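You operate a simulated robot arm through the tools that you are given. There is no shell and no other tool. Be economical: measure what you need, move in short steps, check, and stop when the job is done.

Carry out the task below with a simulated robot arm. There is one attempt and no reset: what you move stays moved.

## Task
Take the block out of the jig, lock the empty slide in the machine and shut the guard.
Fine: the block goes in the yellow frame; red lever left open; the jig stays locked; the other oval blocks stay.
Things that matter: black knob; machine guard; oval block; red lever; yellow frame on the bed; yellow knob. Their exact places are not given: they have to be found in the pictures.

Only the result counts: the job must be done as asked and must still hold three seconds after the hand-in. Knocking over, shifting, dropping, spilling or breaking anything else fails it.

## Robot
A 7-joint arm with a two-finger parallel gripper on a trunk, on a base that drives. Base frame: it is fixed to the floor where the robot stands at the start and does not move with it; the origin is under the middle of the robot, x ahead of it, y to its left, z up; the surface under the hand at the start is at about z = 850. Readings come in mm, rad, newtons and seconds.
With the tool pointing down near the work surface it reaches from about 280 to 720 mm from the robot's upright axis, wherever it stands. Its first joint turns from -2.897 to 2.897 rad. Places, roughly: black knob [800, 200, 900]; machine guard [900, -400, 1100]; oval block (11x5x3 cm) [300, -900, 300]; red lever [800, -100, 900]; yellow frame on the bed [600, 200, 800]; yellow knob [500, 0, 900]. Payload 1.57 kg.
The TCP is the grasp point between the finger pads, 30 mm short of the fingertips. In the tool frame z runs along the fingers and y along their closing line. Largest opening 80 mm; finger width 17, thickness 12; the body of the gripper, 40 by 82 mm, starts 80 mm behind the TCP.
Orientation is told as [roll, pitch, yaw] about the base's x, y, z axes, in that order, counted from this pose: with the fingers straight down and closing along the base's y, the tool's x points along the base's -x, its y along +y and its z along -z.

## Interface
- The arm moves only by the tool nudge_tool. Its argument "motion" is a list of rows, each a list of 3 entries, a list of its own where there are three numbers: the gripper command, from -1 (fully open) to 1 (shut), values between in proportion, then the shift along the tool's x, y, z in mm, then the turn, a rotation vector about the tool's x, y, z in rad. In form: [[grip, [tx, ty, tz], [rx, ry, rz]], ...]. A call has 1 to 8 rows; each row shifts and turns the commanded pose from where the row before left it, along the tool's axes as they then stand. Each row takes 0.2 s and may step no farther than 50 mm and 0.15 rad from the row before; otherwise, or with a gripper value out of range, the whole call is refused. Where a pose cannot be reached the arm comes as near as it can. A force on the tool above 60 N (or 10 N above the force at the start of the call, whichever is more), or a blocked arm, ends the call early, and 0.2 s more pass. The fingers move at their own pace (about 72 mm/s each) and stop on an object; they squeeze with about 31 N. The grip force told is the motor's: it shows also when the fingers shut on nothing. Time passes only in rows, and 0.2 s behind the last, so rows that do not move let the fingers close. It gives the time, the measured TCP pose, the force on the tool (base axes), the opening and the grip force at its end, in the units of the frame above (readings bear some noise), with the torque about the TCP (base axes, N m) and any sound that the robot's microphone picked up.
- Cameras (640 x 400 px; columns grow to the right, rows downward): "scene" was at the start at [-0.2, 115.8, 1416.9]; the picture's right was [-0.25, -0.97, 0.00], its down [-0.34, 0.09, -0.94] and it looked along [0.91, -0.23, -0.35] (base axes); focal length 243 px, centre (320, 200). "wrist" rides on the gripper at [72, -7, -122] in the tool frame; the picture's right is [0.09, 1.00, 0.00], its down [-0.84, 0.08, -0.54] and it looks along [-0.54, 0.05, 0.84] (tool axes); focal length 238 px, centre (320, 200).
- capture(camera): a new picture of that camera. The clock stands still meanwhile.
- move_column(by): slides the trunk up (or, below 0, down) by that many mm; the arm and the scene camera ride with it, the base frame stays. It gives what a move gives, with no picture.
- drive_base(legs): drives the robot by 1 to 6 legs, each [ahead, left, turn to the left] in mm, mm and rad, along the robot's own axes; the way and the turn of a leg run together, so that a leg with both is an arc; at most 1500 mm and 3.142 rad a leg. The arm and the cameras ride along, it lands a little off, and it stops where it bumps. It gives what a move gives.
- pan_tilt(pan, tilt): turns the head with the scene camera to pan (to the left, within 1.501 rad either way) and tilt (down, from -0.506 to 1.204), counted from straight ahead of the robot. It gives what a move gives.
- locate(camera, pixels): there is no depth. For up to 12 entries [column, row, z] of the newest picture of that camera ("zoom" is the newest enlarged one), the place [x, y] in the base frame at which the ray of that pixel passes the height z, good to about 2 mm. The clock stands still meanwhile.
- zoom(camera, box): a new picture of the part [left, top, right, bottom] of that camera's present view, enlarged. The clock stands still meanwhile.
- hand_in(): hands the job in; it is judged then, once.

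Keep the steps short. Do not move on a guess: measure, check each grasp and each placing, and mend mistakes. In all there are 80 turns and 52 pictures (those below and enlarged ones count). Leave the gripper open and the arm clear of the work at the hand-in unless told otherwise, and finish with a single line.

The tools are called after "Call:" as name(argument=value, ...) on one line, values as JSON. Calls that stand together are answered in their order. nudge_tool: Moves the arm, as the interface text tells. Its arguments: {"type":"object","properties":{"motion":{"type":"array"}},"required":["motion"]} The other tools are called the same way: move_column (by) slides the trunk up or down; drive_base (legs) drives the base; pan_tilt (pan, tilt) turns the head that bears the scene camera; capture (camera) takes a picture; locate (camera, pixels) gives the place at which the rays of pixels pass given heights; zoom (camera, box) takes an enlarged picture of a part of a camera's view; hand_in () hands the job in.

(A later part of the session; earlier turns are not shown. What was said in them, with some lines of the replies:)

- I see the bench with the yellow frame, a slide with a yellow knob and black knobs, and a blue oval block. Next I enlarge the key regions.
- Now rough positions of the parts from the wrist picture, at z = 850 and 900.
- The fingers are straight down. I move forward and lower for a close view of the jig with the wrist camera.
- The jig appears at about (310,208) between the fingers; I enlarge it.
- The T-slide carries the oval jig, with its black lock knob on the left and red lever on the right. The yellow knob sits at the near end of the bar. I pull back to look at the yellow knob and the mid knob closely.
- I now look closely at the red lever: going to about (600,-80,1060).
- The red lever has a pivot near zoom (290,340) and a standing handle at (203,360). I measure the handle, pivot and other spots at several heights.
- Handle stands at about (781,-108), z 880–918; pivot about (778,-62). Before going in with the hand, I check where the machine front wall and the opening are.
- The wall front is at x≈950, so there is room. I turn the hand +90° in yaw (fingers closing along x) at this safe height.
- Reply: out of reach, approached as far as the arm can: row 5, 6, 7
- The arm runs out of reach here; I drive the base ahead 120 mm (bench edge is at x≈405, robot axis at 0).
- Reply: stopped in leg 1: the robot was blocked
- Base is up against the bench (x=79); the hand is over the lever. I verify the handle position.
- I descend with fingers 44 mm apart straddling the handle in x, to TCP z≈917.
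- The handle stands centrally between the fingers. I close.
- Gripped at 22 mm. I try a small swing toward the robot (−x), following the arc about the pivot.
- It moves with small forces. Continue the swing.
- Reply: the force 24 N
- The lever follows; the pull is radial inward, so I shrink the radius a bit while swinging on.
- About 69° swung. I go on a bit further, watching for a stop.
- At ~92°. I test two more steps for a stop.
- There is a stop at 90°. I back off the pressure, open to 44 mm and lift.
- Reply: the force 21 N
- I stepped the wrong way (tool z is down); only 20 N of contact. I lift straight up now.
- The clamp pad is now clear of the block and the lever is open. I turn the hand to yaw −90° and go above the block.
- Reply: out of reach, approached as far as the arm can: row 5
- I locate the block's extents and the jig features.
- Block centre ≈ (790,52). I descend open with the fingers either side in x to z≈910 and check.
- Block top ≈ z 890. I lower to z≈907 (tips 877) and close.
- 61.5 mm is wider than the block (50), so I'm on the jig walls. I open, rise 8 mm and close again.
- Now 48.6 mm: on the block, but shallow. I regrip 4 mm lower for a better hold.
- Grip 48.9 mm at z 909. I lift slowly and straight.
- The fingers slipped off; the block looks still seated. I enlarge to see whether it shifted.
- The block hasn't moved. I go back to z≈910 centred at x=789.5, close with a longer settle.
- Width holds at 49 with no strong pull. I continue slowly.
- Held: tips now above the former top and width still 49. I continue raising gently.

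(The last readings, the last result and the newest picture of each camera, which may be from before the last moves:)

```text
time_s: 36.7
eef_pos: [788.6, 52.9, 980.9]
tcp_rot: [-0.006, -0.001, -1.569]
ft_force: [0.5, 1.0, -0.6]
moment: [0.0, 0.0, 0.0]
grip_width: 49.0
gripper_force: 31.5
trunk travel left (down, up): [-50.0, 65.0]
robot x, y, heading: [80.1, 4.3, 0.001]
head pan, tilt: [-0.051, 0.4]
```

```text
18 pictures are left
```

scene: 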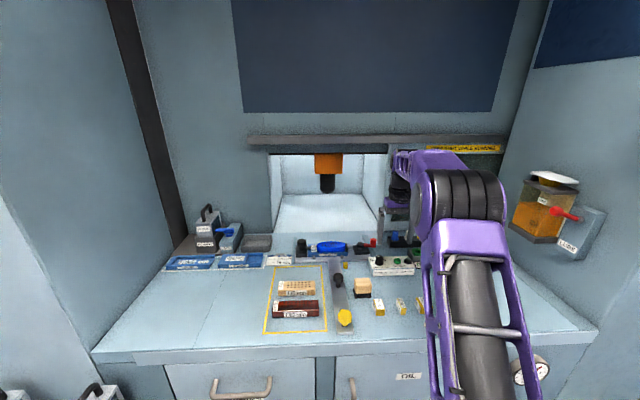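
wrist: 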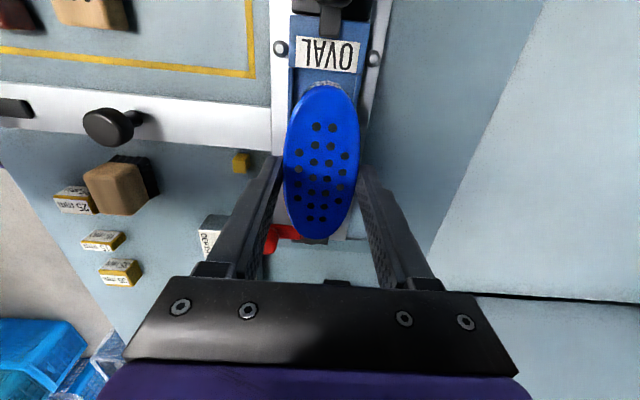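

The block is held level. I check the frame corner and the 115 block edge before traversing.

Call:
locate(camera="wrist", pixels=[[252, 75, 850], [245, 5, 850], [130, 28, 850], [132, 5, 880]])

Call:
nudge_tool(motion=[[1, [8, -8, 0], [0, 0, 0]], [1, [15, -15, 0], [0, 0, 0]], [1, [18, -18, 0], [0, 0, 0]], [1, [18, -18, 0], [0, 0, 0]], [1, [18, -18, 0], [0, 0, 0]], [1, [18, -18, 0], [0, 0, 0]], [1, [15, -15, 0], [0, 0, 0]], [1, [10, -10, 0], [0, 0, 0]]])

Call:
capture(camera="wrist")

```text
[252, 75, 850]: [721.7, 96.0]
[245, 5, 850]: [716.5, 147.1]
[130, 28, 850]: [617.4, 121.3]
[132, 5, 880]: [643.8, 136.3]
```

```text
time_s: 38.5
eef_pos: [669.6, 171.4, 982.1]
tcp_rot: [-0.006, 0.0, -1.572]
ft_force: [-0.2, -0.3, -1.0]
moment: [-0.03, -0.02, 0.0]
grip_width: 48.7
gripper_force: 30.5
trunk travel left (down, up): [-50.0, 65.0]
robot x, y, heading: [79.0, 1.3, 0.001]
head pan, tilt: [-0.051, 0.4]
```

```text
17 pictures are left
```

wrist: 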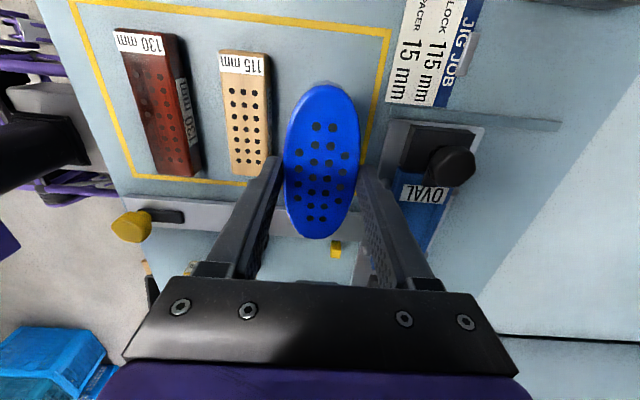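

Call:
locate(camera="wrist", pixels=[[270, 65, 850], [271, 65, 880], [385, 70, 850], [388, 38, 850], [269, 150, 880], [240, 180, 850]])

```text
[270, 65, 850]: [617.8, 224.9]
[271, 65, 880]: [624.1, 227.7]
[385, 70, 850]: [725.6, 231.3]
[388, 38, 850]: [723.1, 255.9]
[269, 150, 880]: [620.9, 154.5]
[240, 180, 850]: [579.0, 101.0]
```

I centre at (673,176) and descend toward z≈912.

Call:
nudge_tool(motion=[[1, [4, 3, 10], [0, 0, 0]], [1, [0, 0, 12], [0, 0, 0]], [1, [0, 0, 12], [0, 0, 0]], [1, [0, 0, 12], [0, 0, 0]], [1, [0, 0, 12], [0, 0, 0]], [1, [0, 0, 8], [0, 0, 0]], [1, [0, 0, 4], [0, 0, 0]], [1, [0, 0, 0], [0, 0, 0]]])

Call:
nudge_tool(motion=[[1, [0, 0, 2], [0, 0, 0]], [1, [0, 0, 2], [0, 0, 0]], [1, [0, 0, 2], [0, 0, 0]], [1, [0, 0, 0], [0, 0, 0]]])

Call:
zoom(camera="wrist", box=[200, 20, 440, 260])

```text
time_s: 40.3
eef_pos: [672.3, 177.1, 912.1]
tcp_rot: [-0.008, 0.0, -1.571]
ft_force: [0.6, 0.1, -1.1]
moment: [-0.01, -0.02, 0.02]
grip_width: 49.0
gripper_force: 31.3
trunk travel left (down, up): [-50.0, 65.0]
robot x, y, heading: [77.3, -1.4, -0.003]
head pan, tilt: [-0.051, 0.4]
```

```text
time_s: 41.3
eef_pos: [671.0, 176.3, 906.7]
tcp_rot: [-0.008, 0.001, -1.572]
ft_force: [0.8, -0.4, -1.4]
moment: [0.0, 0.01, 0.0]
grip_width: 49.0
gripper_force: 30.9
trunk travel left (down, up): [-50.0, 65.0]
robot x, y, heading: [79.0, 2.3, 0.001]
head pan, tilt: [-0.051, 0.4]
```

```text
1.67 times, centred on (320, 140) of wrist
```

zoom: 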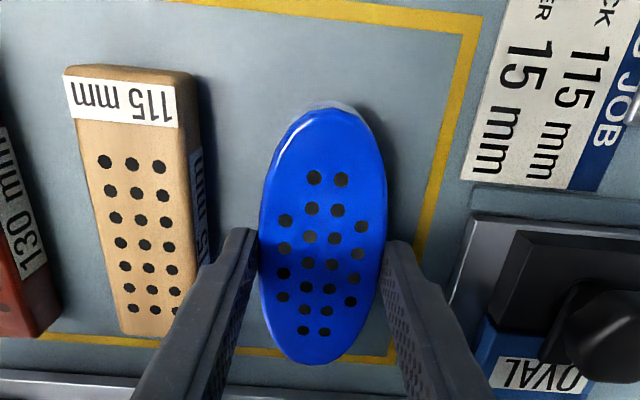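

The place is clear and inside the frame. I lower in 2 mm steps until contact.

Call:
nudge_tool(motion=[[1, [0, 0, 2], [0, 0, 0]], [1, [0, 0, 2], [0, 0, 0]], [1, [0, 0, 1], [0, 0, 0]], [1, [0, 0, 0], [0, 0, 0]]])

```text
time_s: 42.3
eef_pos: [673.0, 176.9, 900.4]
tcp_rot: [-0.008, 0.001, -1.57]
ft_force: [-0.8, -0.1, -0.8]
moment: [-0.01, 0.03, -0.01]
grip_width: 49.2
gripper_force: 30.9
trunk travel left (down, up): [-50.0, 65.0]
robot x, y, heading: [80.6, 0.2, 0.0]
head pan, tilt: [-0.051, 0.4]
```

Call:
nudge_tool(motion=[[1, [0, 0, 1.5], [0, 0, 0]], [1, [0, 0, 1.5], [0, 0, 0]], [1, [0, 0, 0], [0, 0, 0]]])

Call:
nudge_tool(motion=[[1, [0, 0, 1.5], [0, 0, 0]], [1, [0, 0, 1.5], [0, 0, 0]], [1, [0, 0, 0], [0, 0, 0]]])

```text
time_s: 43.1
eef_pos: [672.7, 175.2, 897.7]
tcp_rot: [-0.006, -0.001, -1.571]
ft_force: [0.0, -0.5, -2.1]
moment: [-0.03, 0.01, 0.01]
grip_width: 48.9
gripper_force: 30.9
trunk travel left (down, up): [-50.0, 65.0]
robot x, y, heading: [83.3, 1.9, -0.002]
head pan, tilt: [-0.051, 0.4]
```

```text
time_s: 43.9
eef_pos: [672.4, 175.7, 894.6]
tcp_rot: [-0.007, -0.002, -1.57]
ft_force: [-0.4, 1.1, -0.9]
moment: [-0.02, 0.03, -0.03]
grip_width: 49.2
gripper_force: 31.3
trunk travel left (down, up): [-50.0, 65.0]
robot x, y, heading: [83.7, 4.0, -0.0]
head pan, tilt: [-0.051, 0.4]
```

No contact yet; continue down gently.

Call:
nudge_tool(motion=[[1, [0, 0, 1.5], [0, 0, 0]], [1, [0, 0, 1.5], [0, 0, 0]], [1, [0, 0, 0], [0, 0, 0]]])

Call:
nudge_tool(motion=[[1, [0, 0, 1.5], [0, 0, 0]], [1, [0, 0, 1.5], [0, 0, 0]], [1, [0, 0, 0], [0, 0, 0]]])

```text
time_s: 44.7
eef_pos: [672.3, 175.3, 891.7]
tcp_rot: [-0.006, -0.001, -1.569]
ft_force: [-0.4, -0.6, -0.5]
moment: [0.03, 0.03, 0.01]
grip_width: 48.8
gripper_force: 31.0
trunk travel left (down, up): [-50.0, 65.0]
robot x, y, heading: [80.5, 2.2, -0.002]
head pan, tilt: [-0.051, 0.4]
```

```text
time_s: 45.5
eef_pos: [672.9, 176.1, 890.9]
tcp_rot: [-0.003, 0.001, -1.571]
ft_force: [-7.2, 1.0, 29.3]
moment: [0.08, 0.2, 0.1]
grip_width: 49.3
gripper_force: 30.7
trunk travel left (down, up): [-50.0, 65.0]
robot x, y, heading: [80.2, -0.5, -0.002]
head pan, tilt: [-0.051, 0.4]
```

Contact (29 N) at z 891. I relax 1 mm, open only to ~58 mm, and rise.

Call:
nudge_tool(motion=[[1, [0, 0, -1], [0, 0, 0]], [-0.45, [0, 0, 0], [0, 0, 0]], [-0.45, [0, 0, 0], [0, 0, 0]], [-0.45, [0, 0, -10], [0, 0, 0]], [-0.45, [0, 0, -30], [0, 0, 0]], [-0.45, [0, 0, -45], [0, 0, 0]], [-0.45, [0, 0, -35], [0, 0, 0]], [-0.45, [0, 0, 0], [0, 0, 0]]])

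Call:
capture(camera="wrist")

```text
time_s: 47.3
eef_pos: [673.2, 173.3, 1011.2]
tcp_rot: [-0.007, 0.0, -1.57]
ft_force: [0.0, 0.6, 0.3]
moment: [0.01, -0.04, 0.01]
grip_width: 57.9
gripper_force: 0.0
trunk travel left (down, up): [-50.0, 65.0]
robot x, y, heading: [83.4, -0.5, 0.001]
head pan, tilt: [-0.051, 0.4]
```

```text
15 pictures are left
```

wrist: 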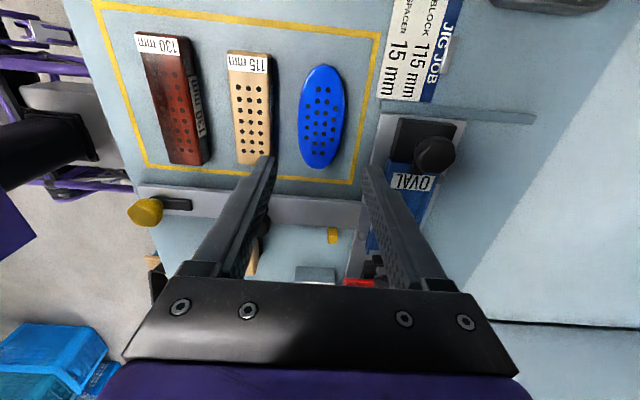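

The block rests in the yellow frame. Next I inspect the yellow knob closely with the hand beside it.

Call:
nudge_tool(motion=[[-1, [-26, -40, 0], [0, 0, 0]], [-1, [-26, -40, 0], [0, 0, 0]], [-1, [-26, -40, 0], [0, 0, 0]], [-1, [-26, -40, 0], [0, 0, 0]], [-1, [-26, -38, 10], [0, 0, 0]], [-1, [0, 0, 0], [0, 0, 0]]])

Call:
zoom(camera="wrist", box=[220, 60, 460, 240])

```text
time_s: 48.7
eef_pos: [472.8, 44.1, 1002.9]
tcp_rot: [-0.004, 0.001, -1.57]
ft_force: [0.2, -0.1, 0.8]
moment: [0.01, 0.02, -0.02]
grip_width: 79.8
gripper_force: 0.1
trunk travel left (down, up): [-50.0, 65.0]
robot x, y, heading: [81.0, -1.6, -0.001]
head pan, tilt: [-0.051, 0.4]
```

```text
2.22 times, centred on (340, 150) of wrist
```

zoom: 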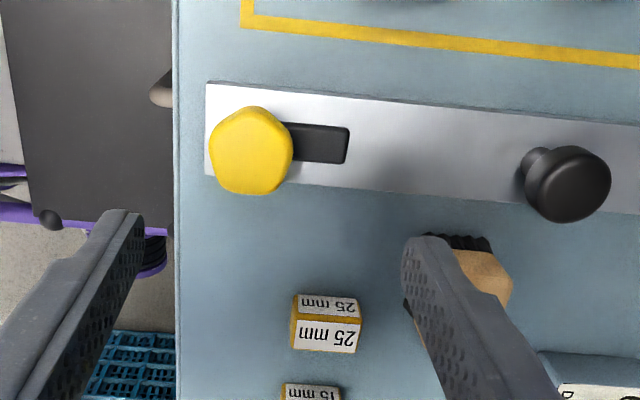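

The dark piece is a latch arm pointing +x from the knob; the yellow cube beside the slide at (706,10) looks like its keeper. I locate knob, arm and handle.

Call:
locate(camera="zoom", pixels=[[252, 150, 890], [252, 150, 900], [252, 150, 910], [347, 145, 862], [207, 90, 855], [206, 173, 855], [566, 182, 900], [566, 182, 915], [176, 200, 850]])

```text
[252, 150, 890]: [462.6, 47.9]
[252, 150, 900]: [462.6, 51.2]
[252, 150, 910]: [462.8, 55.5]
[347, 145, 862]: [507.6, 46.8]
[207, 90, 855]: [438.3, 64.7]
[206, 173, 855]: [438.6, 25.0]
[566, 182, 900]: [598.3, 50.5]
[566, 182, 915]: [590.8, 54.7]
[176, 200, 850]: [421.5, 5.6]
```

Slide centreline y≈46; knob at (462,47), top ≈ z 888. I turn the hand back to yaw 0 for gripping the knob in y.

Call:
nudge_tool(motion=[[-0.5, [0, 0, 0], [0, 0, -0.1428]], [-0.5, [0, 0, 0], [0, 0, -0.1428]], [-0.5, [0, 0, 0], [0, 0, -0.1428]], [-0.5, [0, 0, 0], [0, 0, -0.1428]], [-0.5, [0, 0, 0], [0, 0, -0.1428]], [-0.5, [0, 0, 0], [0, 0, -0.1428]], [-0.5, [0, 0, 0], [0, 0, -0.1428]], [-0.5, [0, 0, 0], [0, 0, -0.1428]]])

Call:
nudge_tool(motion=[[-0.5, [0, 0, 0], [0, 0, -0.1428]], [-0.5, [0, 0, 0], [0, 0, -0.1428]], [-0.5, [0, 0, 0], [0, 0, -0.1428]], [-0.5, [11, 3, 30], [0, 0, 0]], [-0.5, [0, 0, 40], [0, 0, 0]], [-0.5, [0, 0, 20], [0, 0, 0]], [-0.5, [0, 0, 0], [0, 0, 0]]])

Call:
capture(camera="wrist")

```text
time_s: 50.5
eef_pos: [474.9, 44.4, 1001.2]
tcp_rot: [-0.001, 0.005, -0.428]
ft_force: [0.3, 1.1, 0.4]
moment: [-0.02, 0.02, -0.01]
grip_width: 60.0
gripper_force: 0.1
trunk travel left (down, up): [-50.0, 65.0]
robot x, y, heading: [83.0, -4.3, 0.003]
head pan, tilt: [-0.051, 0.4]
```

```text
time_s: 52.1
eef_pos: [462.9, 48.1, 911.3]
tcp_rot: [0.001, 0.008, -0.002]
ft_force: [-0.3, -0.7, 0.4]
moment: [-0.02, -0.01, 0.01]
grip_width: 60.2
gripper_force: 0.1
trunk travel left (down, up): [-50.0, 65.0]
robot x, y, heading: [82.5, 2.0, 0.0]
head pan, tilt: [-0.051, 0.4]
```

```text
13 pictures are left
```

wrist: 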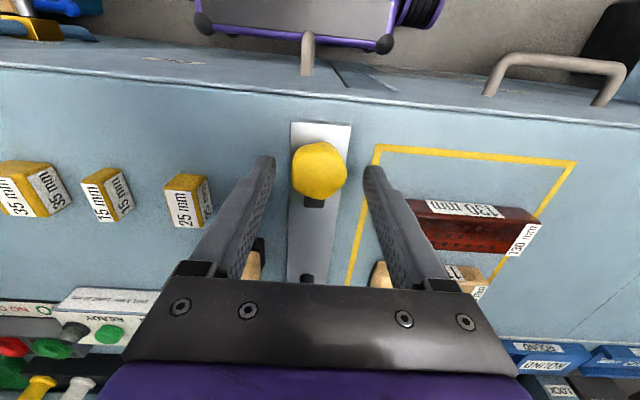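

The knob is centred between the fingers. I lower 12 mm and close.

Call:
nudge_tool(motion=[[-0.5, [0, 0, 12], [0, 0, 0]], [1, [0, 0, 0], [0, 0, 0]], [1, [0, 0, 0], [0, 0, 0]], [1, [0, 0, 0], [0, 0, 0]]])

Call:
nudge_tool(motion=[[1, [-3, 0, 0], [0, 0, 0]], [1, [-3, 0, 0], [0, 0, 0]], [1, [-3, 0, 0], [0, 0, 0]]])

```text
time_s: 53.1
eef_pos: [463.3, 47.8, 899.1]
tcp_rot: [0.0, 0.005, -0.002]
ft_force: [0.8, -16.6, 3.9]
moment: [-0.4, -0.06, 0.06]
grip_width: 37.5
gripper_force: 43.0
trunk travel left (down, up): [-50.0, 65.0]
robot x, y, heading: [82.5, -1.7, 0.001]
head pan, tilt: [-0.051, 0.4]
```

```text
time_s: 53.9
eef_pos: [473.2, 47.6, 899.3]
tcp_rot: [0.0, 0.002, -0.003]
ft_force: [-1.1, -27.7, 27.9]
moment: [-0.72, 1.01, 0.07]
grip_width: 37.4
gripper_force: 43.3
trunk travel left (down, up): [-50.0, 65.0]
robot x, y, heading: [82.3, 2.4, 0.0]
head pan, tilt: [-0.051, 0.4]
```

It moved 10 mm in x with little resistance; there is a side force of −27 N, so I shift y by −2 and go on pushing.

Call:
nudge_tool(motion=[[1, [-3, -2, 0], [0, 0, 0]], [1, [-8, 0, 0], [0, 0, 0]], [1, [-8, 0, 0], [0, 0, 0]]])

Call:
capture(camera="wrist")

```text
time_s: 54.7
eef_pos: [491.9, 48.3, 900.6]
tcp_rot: [0.005, 0.004, 0.0]
ft_force: [-0.9, -10.2, 37.1]
moment: [-0.22, -0.33, -0.09]
grip_width: 37.5
gripper_force: 43.4
trunk travel left (down, up): [-50.0, 65.0]
robot x, y, heading: [83.2, 5.4, -0.002]
head pan, tilt: [-0.051, 0.4]
```

```text
12 pictures are left
```

wrist: 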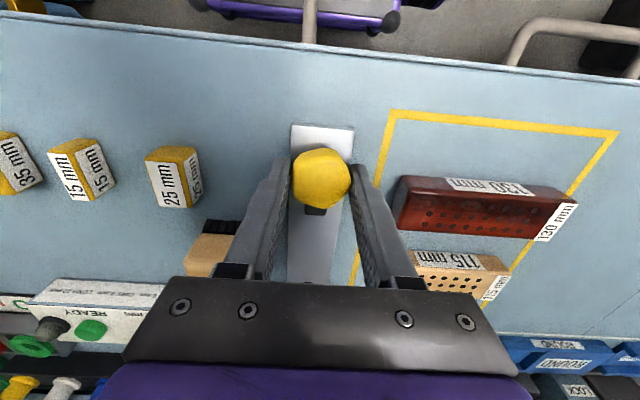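

The slide travels with the knob. I ease up 1.5 mm (Fz 37 N) and push on at a steady pace.

Call:
nudge_tool(motion=[[1, [-6, -0.5, -1.5], [0, 0, 0]], [1, [-12, 0, 0], [0, 0, 0]], [1, [-14, 0, 0], [0, 0, 0]], [1, [-14, 0, 0], [0, 0, 0]], [1, [-14, 0, 0], [0, 0, 0]], [1, [-14, 0, 0], [0, 0, 0]]])

```text
time_s: 56.1
eef_pos: [564.2, 47.9, 900.5]
tcp_rot: [0.0, 0.008, -0.002]
ft_force: [-0.9, 12.5, -8.6]
moment: [0.34, 0.42, -0.01]
grip_width: 37.5
gripper_force: 43.5
trunk travel left (down, up): [-50.0, 65.0]
robot x, y, heading: [81.0, -0.5, 0.003]
head pan, tilt: [-0.051, 0.4]
```

No obstruction. Another 80 mm, then I look at the keeper.

Call:
nudge_tool(motion=[[1, [-14, 0.5, 0], [0, 0, 0]], [1, [-14, 0, 0.5], [0, 0, 0]], [1, [-14, 0, 0], [0, 0, 0]], [1, [-14, 0, 0], [0, 0, 0]], [1, [-14, 0, 0], [0, 0, 0]], [1, [-10, 0, 0], [0, 0, 0]]])

Call:
capture(camera="wrist")

```text
time_s: 57.5
eef_pos: [644.7, 46.4, 900.5]
tcp_rot: [0.0, 0.006, -0.002]
ft_force: [-1.2, 6.3, -3.9]
moment: [0.03, -0.04, -0.04]
grip_width: 37.3
gripper_force: 43.5
trunk travel left (down, up): [-50.0, 65.0]
robot x, y, heading: [80.4, -1.4, -0.004]
head pan, tilt: [-0.051, 0.4]
```

```text
11 pictures are left
```

wrist: 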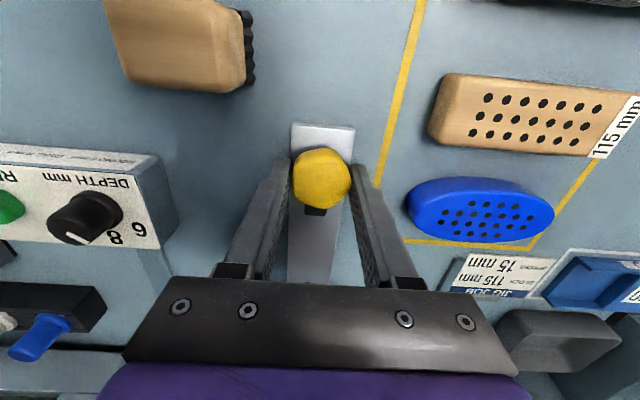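

The right finger would pass close to the keeper (x≈706, y≈10). I open slightly, rise 7 mm and regrip higher to be safe.

Call:
nudge_tool(motion=[[-0.2, [0, 0, 0], [0, 0, 0]], [-0.2, [0, 0, 0], [0, 0, 0]], [-0.2, [0, 0, -7], [0, 0, 0]], [1, [0, 0, 0], [0, 0, 0]], [1, [0, 0, 0], [0, 0, 0]], [1, [-4, 0, 0], [0, 0, 0]], [1, [-8, 0, 0], [0, 0, 0]], [1, [-8, 0, 0], [0, 0, 0]]])

Call:
nudge_tool(motion=[[1, [-8, 0, 0], [0, 0, 0]], [1, [-8, 0, 0], [0, 0, 0]], [1, [-8, 0, 0], [0, 0, 0]]])

```text
time_s: 59.3
eef_pos: [663.8, 47.3, 906.1]
tcp_rot: [0.001, 0.007, -0.002]
ft_force: [-1.0, -1.9, -0.8]
moment: [-0.18, 0.35, 0.02]
grip_width: 37.6
gripper_force: 43.7
trunk travel left (down, up): [-50.0, 65.0]
robot x, y, heading: [78.5, -2.3, -0.001]
head pan, tilt: [-0.051, 0.4]
```

```text
time_s: 60.1
eef_pos: [688.6, 47.2, 906.0]
tcp_rot: [0.002, 0.004, -0.001]
ft_force: [0.4, -1.6, 9.3]
moment: [-0.15, 0.72, 0.01]
grip_width: 37.4
gripper_force: 43.8
trunk travel left (down, up): [-50.0, 65.0]
robot x, y, heading: [85.7, 4.5, 0.0]
head pan, tilt: [-0.051, 0.4]
```

Smooth. I push on in small steps to find the end stop.

Call:
nudge_tool(motion=[[1, [-7, 0, 0], [0, 0, 0]], [1, [-7, 0, 0], [0, 0, 0]], [1, [-7, 0, 0], [0, 0, 0]], [1, [-7, 0, 0], [0, 0, 0]]])

Call:
nudge_tool(motion=[[1, [-6, 0, 0], [0, 0, 0]], [1, [-6, 0, 0], [0, 0, 0]], [1, [-6, 0, 0], [0, 0, 0]]])

Call:
capture(camera="wrist")

```text
time_s: 61.1
eef_pos: [716.9, 47.8, 906.0]
tcp_rot: [0.002, 0.004, 0.002]
ft_force: [-0.1, -0.5, 17.5]
moment: [-0.1, 0.28, 0.01]
grip_width: 37.4
gripper_force: 44.1
trunk travel left (down, up): [-50.0, 65.0]
robot x, y, heading: [81.9, 2.8, -0.001]
head pan, tilt: [-0.051, 0.4]
```

```text
time_s: 61.9
eef_pos: [731.8, 46.2, 902.8]
tcp_rot: [0.0, 0.02, -0.003]
ft_force: [-36.2, -1.2, 16.8]
moment: [-0.02, 0.53, 0.01]
grip_width: 37.3
gripper_force: 43.7
trunk travel left (down, up): [-50.0, 65.0]
robot x, y, heading: [81.6, 1.4, -0.003]
head pan, tilt: [-0.051, 0.4]
```

```text
10 pictures are left
```

wrist: 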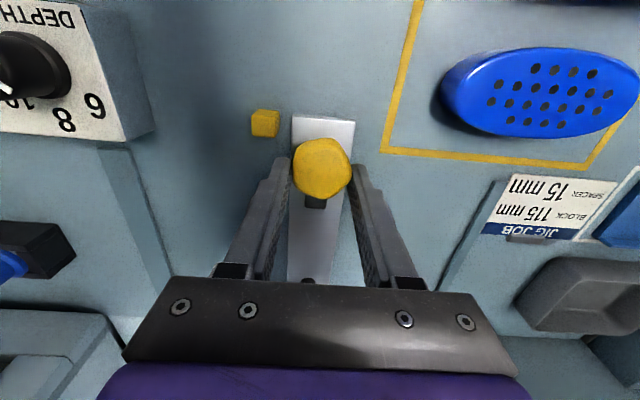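

End stop reached (36 N at x≈732); the keeper is just behind the knob on the −y side. I ease the push and turn the knob clockwise (arm +x → −y).

Call:
nudge_tool(motion=[[1, [2, 0, 0], [0, 0, 0]], [1, [0, 0, 0], [0, 0, 0.12]], [1, [0, 0, 0], [0, 0, 0.12]], [1, [0, 0, 0], [0, 0, 0.12]]])

```text
time_s: 62.9
eef_pos: [731.0, 45.2, 902.9]
tcp_rot: [-0.008, 0.011, -0.364]
ft_force: [-24.0, -12.3, -18.0]
moment: [-0.41, -0.19, 0.17]
grip_width: 37.4
gripper_force: 43.3
trunk travel left (down, up): [-50.0, 65.0]
robot x, y, heading: [82.7, -1.3, -0.005]
head pan, tilt: [-0.051, 0.4]
```

Low torque (0.17 N m); it turns. I continue.

Call:
nudge_tool(motion=[[1, [0, 0, 0], [0, 0, 0.12]], [1, [0, 0, 0], [0, 0, 0.12]], [1, [0, 0, 0], [0, 0, 0.12]], [1, [0, 0, 0], [0, 0, 0.12]], [1, [0, 0, 0], [0, 0, 0.12]], [1, [0, 0, 0], [0, 0, 0.12]]])

Call:
capture(camera="wrist")

```text
time_s: 64.3
eef_pos: [727.4, 39.8, 903.9]
tcp_rot: [-0.027, 0.005, -1.087]
ft_force: [-44.0, -33.5, -10.7]
moment: [-0.17, 0.99, 0.43]
grip_width: 37.2
gripper_force: 43.6
trunk travel left (down, up): [-50.0, 65.0]
robot x, y, heading: [83.3, 1.3, -0.001]
head pan, tilt: [-0.051, 0.4]
```

```text
9 pictures are left
```

wrist: 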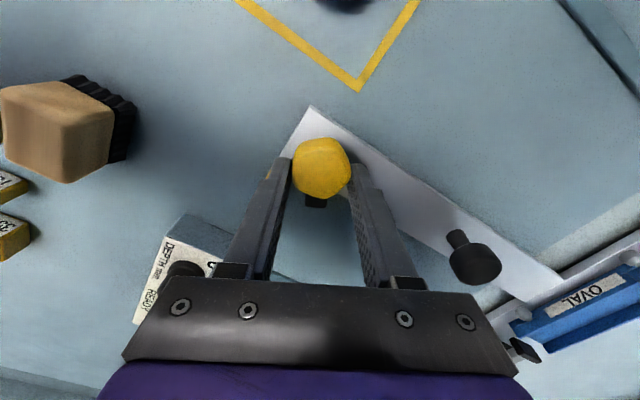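

The knob's arm follows the hand; the side force shows my grip sits ~7 mm off the knob axis (axis ≈ (725,46)). I relieve that offset and finish the turn.

Call:
nudge_tool(motion=[[1, [-2, -4, 0], [0, 0, 0]], [1, [0, -1, 0], [0, 0, 0.12]], [1, [0, -1, 0], [0, 0, 0.12]], [1, [0, 0, 0], [0, 0, 0.12]], [1, [0, 0, 0], [0, 0, 0.12]]])

Call:
nudge_tool(motion=[[1, [0, 0, 0], [0, 0, 0.1]], [1, [0, 0, 0], [0, 0, 0.1]]])

```text
time_s: 65.5
eef_pos: [725.2, 40.5, 903.9]
tcp_rot: [-0.022, -0.002, -1.562]
ft_force: [-38.2, -20.8, -9.8]
moment: [-0.73, 0.87, 1.03]
grip_width: 37.7
gripper_force: 43.4
trunk travel left (down, up): [-50.0, 65.0]
robot x, y, heading: [80.6, -0.6, -0.009]
head pan, tilt: [-0.051, 0.4]
```

```text
time_s: 66.1
eef_pos: [722.8, 41.7, 903.4]
tcp_rot: [-0.025, -0.004, -1.764]
ft_force: [-50.6, -11.0, 1.4]
moment: [-0.51, 1.12, 1.06]
grip_width: 37.3
gripper_force: 43.7
trunk travel left (down, up): [-50.0, 65.0]
robot x, y, heading: [82.6, 0.2, 0.002]
head pan, tilt: [-0.051, 0.4]
```

Torque rises to 1 N m at 90°: the turning stop. I relieve the load, open and rise to look.

Call:
nudge_tool(motion=[[1, [0, -4, 0], [0, 0, -0.1]], [1, [0, 0, 0], [0, 0, -0.09]], [-0.4, [0, 0, 0], [0, 0, 0]], [-0.4, [0, 0, 0], [0, 0, 0]], [-0.4, [0, 0, -30], [0, 0, 0]], [-0.4, [0, 0, -45], [0, 0, 0]], [-0.4, [0, 0, -35], [0, 0, 0]]])

Call:
zoom(camera="wrist", box=[160, 40, 480, 240])

```text
time_s: 67.7
eef_pos: [725.0, 41.8, 1014.8]
tcp_rot: [-0.009, 0.002, -1.572]
ft_force: [-0.7, 0.6, -0.7]
moment: [-0.02, 0.03, -0.06]
grip_width: 56.2
gripper_force: 0.0
trunk travel left (down, up): [-50.0, 65.0]
robot x, y, heading: [83.3, -2.9, -0.003]
head pan, tilt: [-0.051, 0.4]
```

```text
2.00 times, centred on (320, 140) of wrist
```

zoom: 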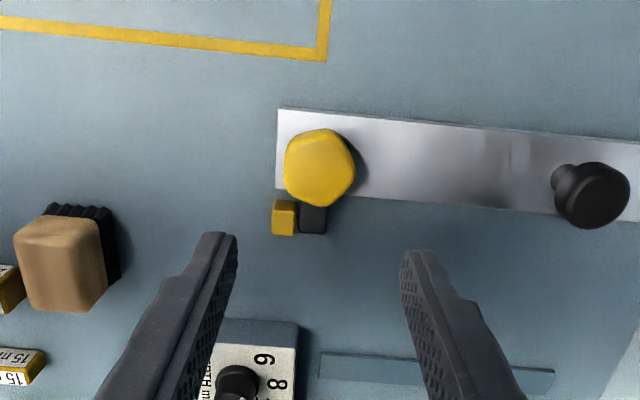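

Locked: the latch arm lies past the yellow keeper. Now the guard. I move the hand back/right, turn to yaw 0 and pitch it up so the wrist camera faces the guard.

Call:
nudge_tool(motion=[[-0.4, [-35, -35, -10], [0, 0, 0]], [-0.4, [-35, -35, -10], [0, 0, 0]], [-0.4, [-35, -35, -10], [0, 0, 0]], [-0.4, [-35, -35, -10], [0, 0, 0]], [-0.4, [0, 0, 0], [0, 0, -0.1428]], [-0.4, [0, 0, 0], [0, 0, -0.1428]], [-0.4, [0, 0, 0], [0, 0, -0.1428]], [-0.4, [0, 0, 0], [0, 0, -0.1428]]])

Call:
nudge_tool(motion=[[-0.4, [0, 0, 0], [0, 0, -0.1428]], [-0.4, [0, 0, 0], [0, 0, -0.1428]], [-0.4, [0, 0, 0], [0, 0, -0.1428]], [-0.4, [0, 0, 0], [0, 0, -0.1428]], [-0.4, [0, 0, 0], [0, 0, -0.1428]], [-0.4, [0, 0, 0], [0, 0, -0.1428]], [-0.4, [0, 0, 0], [0, 0, -0.1428]], [-0.4, [0, -40, 0], [0, 0, 0]]])

Call:
nudge_tool(motion=[[-0.4, [0, -40, 0], [0, -0.14, 0]], [-0.4, [0, -20, 0], [0, -0.14, 0]], [-0.4, [0, 0, 0], [0, -0.14, 0]], [-0.4, [0, 0, 0], [0, -0.14, 0]], [-0.4, [0, 0, 0], [0, -0.14, 0]], [-0.4, [0, 0, 0], [0, -0.1, 0]], [-0.4, [0, 0, 0], [0, 0, 0]]])

Call:
capture(camera="wrist")

```text
refused: row 1 steps farther than a row can; nothing moved
```

```text
time_s: 69.5
eef_pos: [703.9, 11.2, 1016.2]
tcp_rot: [-0.004, 0.004, -0.571]
ft_force: [0.1, -0.2, -0.3]
moment: [0.02, 0.02, -0.05]
grip_width: 56.1
gripper_force: 0.1
trunk travel left (down, up): [-50.0, 65.0]
robot x, y, heading: [85.4, -0.1, 0.0]
head pan, tilt: [-0.051, 0.4]
```

```text
time_s: 71.1
eef_pos: [672.2, -40.4, 1016.2]
tcp_rot: [-0.003, -0.796, -0.568]
ft_force: [0.5, 0.0, -0.5]
moment: [0.0, -0.03, -0.04]
grip_width: 56.2
gripper_force: 0.0
trunk travel left (down, up): [-50.0, 65.0]
robot x, y, heading: [81.5, -0.5, 0.001]
head pan, tilt: [-0.051, 0.4]
```

```text
7 pictures are left
```

wrist: 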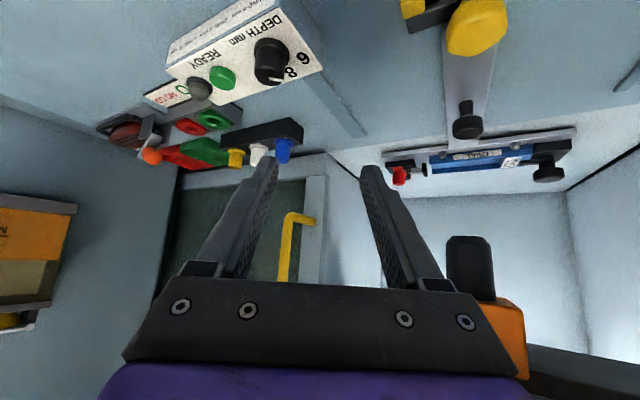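

Good view: the yellow guard handle shows at about (290,217)–(283,280) (picture is upside-down). I get its rays at several heights, plus the guard frame edge.

Call:
locate(camera="wrist", pixels=[[290, 217, 940], [290, 217, 970], [290, 217, 1000], [283, 278, 1060], [283, 278, 1100], [313, 220, 970], [313, 220, 940], [320, 178, 900], [320, 178, 870], [185, 170, 870], [345, 152, 850], [283, 278, 1020]])

```text
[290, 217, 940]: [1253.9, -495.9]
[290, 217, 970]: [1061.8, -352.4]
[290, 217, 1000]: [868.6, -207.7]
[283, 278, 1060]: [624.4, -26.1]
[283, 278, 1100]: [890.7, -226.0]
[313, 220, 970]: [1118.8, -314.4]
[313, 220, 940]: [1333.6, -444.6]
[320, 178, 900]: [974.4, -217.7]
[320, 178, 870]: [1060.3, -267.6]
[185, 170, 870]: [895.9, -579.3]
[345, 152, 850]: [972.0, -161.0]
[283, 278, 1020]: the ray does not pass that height
```

The handle bar stands at roughly (870,−205), z 1000–1100+. I reorient: yaw −0.26 and pitch −1.2 (fingers pointing forward), rise ~35 mm, then look.

Call:
nudge_tool(motion=[[-1, [0, 0, 0], [-0.074, 0, -0.072]], [-1, [0, 0, 0], [-0.074, 0, -0.072]], [-1, [0, 0, 0], [-0.074, 0, -0.072]], [-1, [0, 0, 0], [0, -0.134, 0]], [-1, [0, 0, 0], [0, -0.134, 0]], [-1, [0, 0, 0], [0, -0.134, 0]], [-1, [-32, -45, -12], [0, 0, 0]], [-1, [-8, -45, -3], [0, 0, 0]]])

```text
refused: row 7 steps farther than a row can; nothing moved
```

Call:
nudge_tool(motion=[[-1, [0, 0, 0], [-0.074, 0, -0.072]], [-1, [0, 0, 0], [-0.074, 0, -0.072]], [-1, [0, 0, 0], [-0.074, 0, -0.072]], [-1, [0, 0, 0], [0, -0.134, 0]], [-1, [0, 0, 0], [0, -0.134, 0]], [-1, [0, 0, 0], [0, -0.134, 0]], [-1, [-32, -30, -12], [0, 0, 0]], [-1, [-8, -45, -3], [0, 0, 0]]])

Call:
nudge_tool(motion=[[-1, [0, -45, 0], [0, 0, 0]], [-1, [0, 0, 0], [0, 0, 0]]])

Call:
capture(camera="wrist")

```text
time_s: 72.9
eef_pos: [651.7, -113.0, 1059.8]
tcp_rot: [-0.004, -1.195, -0.257]
ft_force: [0.0, 0.5, -0.9]
moment: [0.0, 0.0, 0.01]
grip_width: 80.2
gripper_force: 0.1
trunk travel left (down, up): [-50.0, 65.0]
robot x, y, heading: [82.7, 0.2, -0.006]
head pan, tilt: [-0.051, 0.4]
```

```text
time_s: 73.5
eef_pos: [640.1, -156.3, 1059.4]
tcp_rot: [-0.007, -1.195, -0.258]
ft_force: [0.0, 1.1, -0.3]
moment: [0.02, 0.02, -0.01]
grip_width: 79.9
gripper_force: 0.0
trunk travel left (down, up): [-50.0, 65.0]
robot x, y, heading: [81.4, 0.2, -0.002]
head pan, tilt: [-0.051, 0.4]
```

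```text
6 pictures are left
```

wrist: 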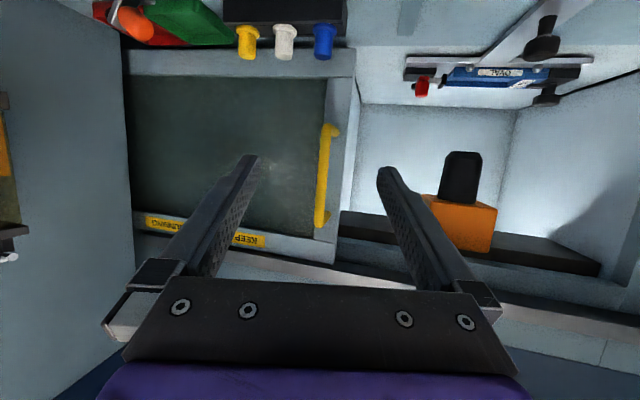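

The whole guard is visible: handle bar from (327,130) bottom to (318,218) top. I take rays to triangulate with the former view.

Call:
locate(camera="wrist", pixels=[[327, 130, 1010], [327, 130, 1000], [327, 130, 990], [334, 128, 990], [334, 128, 980], [318, 216, 1130], [318, 216, 1150], [318, 216, 1170], [355, 80, 870], [355, 80, 890], [340, 50, 860], [322, 175, 1070]])

```text
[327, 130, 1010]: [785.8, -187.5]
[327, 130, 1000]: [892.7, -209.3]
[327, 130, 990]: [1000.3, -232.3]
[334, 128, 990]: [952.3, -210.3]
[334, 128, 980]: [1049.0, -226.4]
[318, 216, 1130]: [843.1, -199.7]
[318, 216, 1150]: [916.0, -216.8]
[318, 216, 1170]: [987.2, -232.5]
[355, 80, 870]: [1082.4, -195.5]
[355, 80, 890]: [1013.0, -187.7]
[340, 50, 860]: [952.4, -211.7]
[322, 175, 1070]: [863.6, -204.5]
```

Triangulated: bar at (863,−203), z 1003–1136, standing ~45 mm off the guard. I advance the open fingers to straddle it at z≈1070.

Call:
nudge_tool(motion=[[-1, [-18, 2.1, 40], [0, 0, 0]], [-1, [-18, 2.1, 40], [0, 0, 0]], [-1, [-18, 2.1, 40], [0, 0, 0]], [-1, [-18, 2.1, 40], [0, 0, 0]], [-1, [0, 0, 0], [0, 0, 0]]])

```text
time_s: 74.7
eef_pos: [809.8, -194.4, 1064.9]
tcp_rot: [-0.001, -1.196, -0.262]
ft_force: [-0.3, -0.4, -0.6]
moment: [0.05, -0.03, 0.05]
grip_width: 80.0
gripper_force: 0.1
trunk travel left (down, up): [-50.0, 65.0]
robot x, y, heading: [86.2, 0.5, 0.001]
head pan, tilt: [-0.051, 0.4]
```

Call:
nudge_tool(motion=[[-1, [-9, 1, 20], [0, 0, 0]], [-1, [-9, 1, 20], [0, 0, 0]], [-1, [0, 0, 0], [0, 0, 0]]])

Call:
capture(camera="wrist")

```text
time_s: 75.5
eef_pos: [855.0, -204.0, 1069.3]
tcp_rot: [-0.003, -1.197, -0.26]
ft_force: [0.3, 0.2, -0.8]
moment: [0.01, -0.03, -0.02]
grip_width: 80.0
gripper_force: 0.1
trunk travel left (down, up): [-50.0, 65.0]
robot x, y, heading: [81.8, -2.2, -0.0]
head pan, tilt: [-0.051, 0.4]
```

```text
5 pictures are left
```

wrist: 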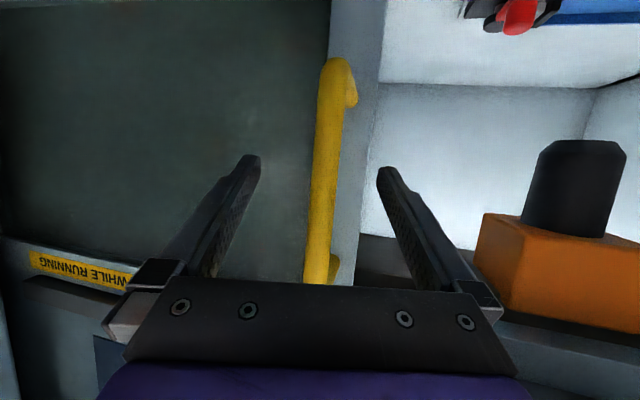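

The bar is between the fingers. I close on it.

Call:
nudge_tool(motion=[[1, [0, 0, 0], [0, 0, 0]], [1, [0, 0, 0], [0, 0, 0]], [1, [0, 0, 0], [0, 0, 0]], [1, [0, 0, 0], [0, 0, 0]]])

Call:
nudge_tool(motion=[[1, [0.5, 5, -1.2], [0, 0, 0]], [1, [0.9, 9.7, -2.4], [0, 0, 0]], [1, [0.9, 9.7, -2.4], [0, 0, 0]]])

```text
time_s: 76.5
eef_pos: [855.4, -203.0, 1069.3]
tcp_rot: [-0.002, -1.195, -0.258]
ft_force: [2.7, 9.1, -1.2]
moment: [-0.01, 0.02, 0.04]
grip_width: 16.0
gripper_force: 31.8
trunk travel left (down, up): [-50.0, 65.0]
robot x, y, heading: [80.4, 2.7, 0.0]
head pan, tilt: [-0.051, 0.4]
```

```text
time_s: 77.3
eef_pos: [855.6, -176.9, 1069.1]
tcp_rot: [-0.004, -1.196, -0.259]
ft_force: [13.8, -1.4, 3.5]
moment: [0.05, 0.41, 0.09]
grip_width: 15.8
gripper_force: 30.9
trunk travel left (down, up): [-50.0, 65.0]
robot x, y, heading: [82.6, -3.1, -0.0]
head pan, tilt: [-0.051, 0.4]
```

The guard slides freely. I go on along +y.

Call:
nudge_tool(motion=[[1, [1.5, 19.5, -3.9], [0, 0, 0]], [1, [1.9, 19.4, -4.7], [0, 0, 0]], [1, [1.9, 19.4, -4.7], [0, 0, 0]], [1, [1.9, 19.4, -4.7], [0, 0, 0]], [1, [1.9, 19.4, -4.7], [0, 0, 0]], [1, [1.9, 19.4, -4.7], [0, 0, 0]]])

Call:
nudge_tool(motion=[[1, [1.9, 19.4, -4.7], [0, 0, 0]], [1, [1.9, 19.4, -4.7], [0, 0, 0]], [1, [1.9, 19.4, -4.7], [0, 0, 0]], [1, [1.9, 19.4, -4.7], [0, 0, 0]], [1, [1.9, 19.4, -4.7], [0, 0, 0]], [1, [1.9, 19.4, -4.7], [0, 0, 0]]])

```text
time_s: 78.7
eef_pos: [858.1, -57.0, 1070.2]
tcp_rot: [-0.003, -1.195, -0.259]
ft_force: [-30.5, 3.3, 3.7]
moment: [-0.14, 0.15, -0.01]
grip_width: 15.5
gripper_force: 31.0
trunk travel left (down, up): [-50.0, 65.0]
robot x, y, heading: [81.3, 1.5, 0.002]
head pan, tilt: [-0.051, 0.4]
```

```text
time_s: 80.1
eef_pos: [858.1, 65.9, 1068.1]
tcp_rot: [-0.003, -1.197, -0.254]
ft_force: [-15.6, 2.8, 0.2]
moment: [-0.28, -0.41, 0.09]
grip_width: 15.8
gripper_force: 31.5
trunk travel left (down, up): [-50.0, 65.0]
robot x, y, heading: [79.6, -1.9, -0.001]
head pan, tilt: [-0.051, 0.4]
```

Running well (now y=66). Continue toward the closed end, slightly back in x.

Call:
nudge_tool(motion=[[1, [2.5, 18.9, -6.3], [0, 0, 0]], [1, [1.9, 19.4, -4.7], [0, 0, 0]], [1, [1.9, 19.4, -4.7], [0, 0, 0]], [1, [1.9, 19.4, -4.7], [0, 0, 0]], [1, [1.9, 19.4, -4.7], [0, 0, 0]], [1, [1.9, 19.4, -4.7], [0, 0, 0]]])

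Call:
nudge_tool(motion=[[1, [1.2, 12, -2.9], [0, 0, 0]], [1, [1.2, 12, -2.9], [0, 0, 0]], [1, [1.2, 12, -2.9], [0, 0, 0]], [1, [1.2, 12, -2.9], [0, 0, 0]]])

```text
time_s: 81.5
eef_pos: [858.0, 183.4, 1069.0]
tcp_rot: [-0.001, -1.197, -0.258]
ft_force: [2.4, 1.4, 11.5]
moment: [-0.08, 0.22, 0.12]
grip_width: 15.7
gripper_force: 31.6
trunk travel left (down, up): [-50.0, 65.0]
robot x, y, heading: [80.5, -2.3, -0.0]
head pan, tilt: [-0.051, 0.4]
```

```text
time_s: 82.5
eef_pos: [857.4, 232.4, 1067.8]
tcp_rot: [0.002, -1.197, -0.261]
ft_force: [19.6, 0.4, 12.3]
moment: [-0.1, -0.02, 0.1]
grip_width: 15.9
gripper_force: 31.5
trunk travel left (down, up): [-50.0, 65.0]
robot x, y, heading: [85.3, -0.6, 0.002]
head pan, tilt: [-0.051, 0.4]
```

Still free at y=232. I continue with smaller steps to find the stop.

Call:
nudge_tool(motion=[[1, [0.8, 10, -1.5], [0, 0, 0]], [1, [1, 9.7, -2.4], [0, 0, 0]], [1, [1, 9.7, -2.4], [0, 0, 0]], [1, [1, 9.7, -2.4], [0, 0, 0]]])

Call:
nudge_tool(motion=[[1, [0.8, 7.7, -1.9], [0, 0, 0]], [1, [0.8, 7.7, -1.9], [0, 0, 0]], [1, [0.8, 7.7, -1.9], [0, 0, 0]], [1, [0.8, 7.7, -1.9], [0, 0, 0]]])

```text
time_s: 83.5
eef_pos: [857.8, 273.1, 1069.2]
tcp_rot: [0.002, -1.197, -0.26]
ft_force: [-10.5, -0.3, 21.0]
moment: [-0.08, 0.15, 0.06]
grip_width: 15.7
gripper_force: 31.5
trunk travel left (down, up): [-50.0, 65.0]
robot x, y, heading: [79.6, 3.5, -0.001]
head pan, tilt: [-0.051, 0.4]
```

```text
time_s: 84.5
eef_pos: [858.5, 297.4, 1068.3]
tcp_rot: [-0.01, -1.196, -0.266]
ft_force: [-18.3, -21.0, 23.2]
moment: [0.0, 0.09, -0.06]
grip_width: 15.8
gripper_force: 30.8
trunk travel left (down, up): [-50.0, 65.0]
robot x, y, heading: [77.2, 3.4, 0.0]
head pan, tilt: [-0.051, 0.4]
```

Stop felt at y≈297 (Fy −21 N). I press a bit more to seat it.

Call:
nudge_tool(motion=[[1, [0.3, 2.5, -0.6], [0, 0, 0]], [1, [0, 0, 0], [0, 0, 0]]])

```text
time_s: 85.1
eef_pos: [858.0, 296.7, 1068.0]
tcp_rot: [-0.012, -1.195, -0.265]
ft_force: [-29.0, -41.5, 17.3]
moment: [-0.04, -0.35, -0.17]
grip_width: 15.8
gripper_force: 31.3
trunk travel left (down, up): [-50.0, 65.0]
robot x, y, heading: [82.0, 2.4, -0.007]
head pan, tilt: [-0.051, 0.4]
```

Firm stop at 41 N, y unchanged: guard is shut. I relieve, open and withdraw backwards.

Call:
nudge_tool(motion=[[1, [-0.4, -4, 0], [0, 0, 0]], [-0.2, [0, 0, 0], [0, 0, 0]], [-0.2, [0, 0, 0], [0, 0, 0]], [-0.2, [14, 0, -35], [0, 0, 0]], [-0.2, [14, 0, -35], [0, 0, 0]], [-1, [14, 0, -35], [0, 0, 0]], [-1, [14, 0, -35], [0, 0, 0]], [-1, [0, 0, 0], [0, 0, 0]]])

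Call:
nudge_tool(motion=[[-1, [-15, -20, -35], [0, 0, 0]], [-1, [-15, -20, -35], [0, 0, 0]], [-1, [-15, -20, -35], [0, 0, 0]], [-1, [-15, -20, -35], [0, 0, 0]], [-1, [0, 0, 0], [0, 0, 0]]])

Call:
capture(camera="wrist")

Call:
capture(camera="scene")

```text
time_s: 86.9
eef_pos: [714.7, 342.7, 1065.6]
tcp_rot: [-0.003, -1.196, -0.263]
ft_force: [-0.1, 0.2, 0.5]
moment: [-0.01, 0.01, 0.01]
grip_width: 80.1
gripper_force: 0.1
trunk travel left (down, up): [-50.0, 65.0]
robot x, y, heading: [82.3, -4.4, 0.0]
head pan, tilt: [-0.051, 0.4]
```

```text
time_s: 88.1
eef_pos: [588.5, 290.9, 1172.5]
tcp_rot: [-0.003, -1.195, -0.266]
ft_force: [0.0, 0.0, 0.4]
moment: [0.03, 0.04, 0.02]
grip_width: 80.2
gripper_force: 0.0
trunk travel left (down, up): [-50.0, 65.0]
robot x, y, heading: [78.6, 1.6, 0.0]
head pan, tilt: [-0.051, 0.4]
```

```text
4 pictures are left
```

wrist: 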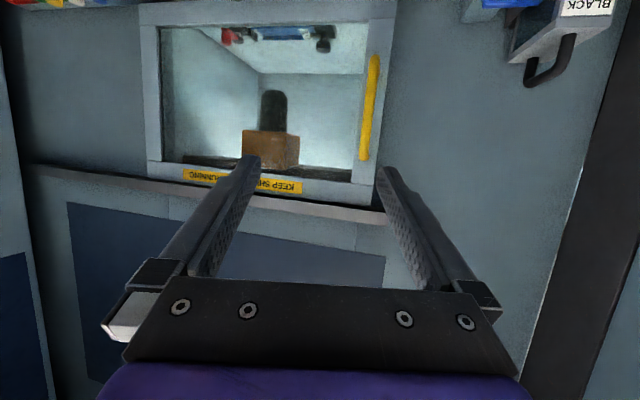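

```text
3 pictures are left
```

scene: 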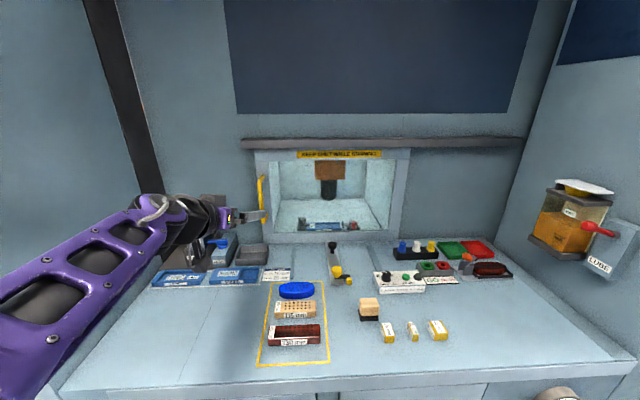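

The guard covers the opening and the block is in the frame. A last enlarged check of the latch, slide and lever.

Call:
zoom(camera="scene", box=[260, 200, 400, 300])

```text
4.00 times, centred on (330, 250) of scene
```

zoom: 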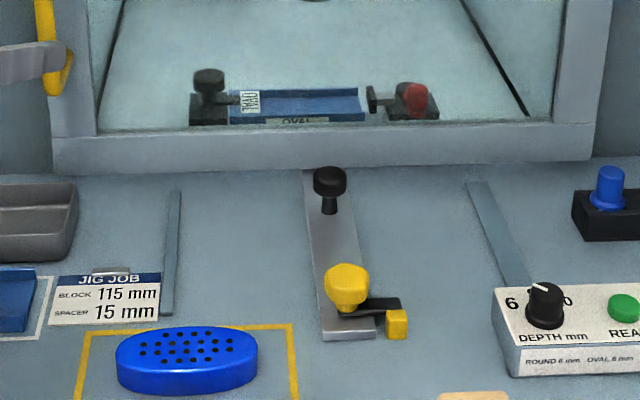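

Latch arm is behind the keeper, the jig is empty and still locked, the lever is open, and the block is inside the frame (x to ≈698, line at ≈718). The gripper is open and clear, so I hand in.

Call:
hand_in()

```text
The job is handed in.
```

The job is handed in: the oval block is in the yellow frame, the empty slide is locked in the machine with the red lever open and the jig still locked, and the guard is shut.
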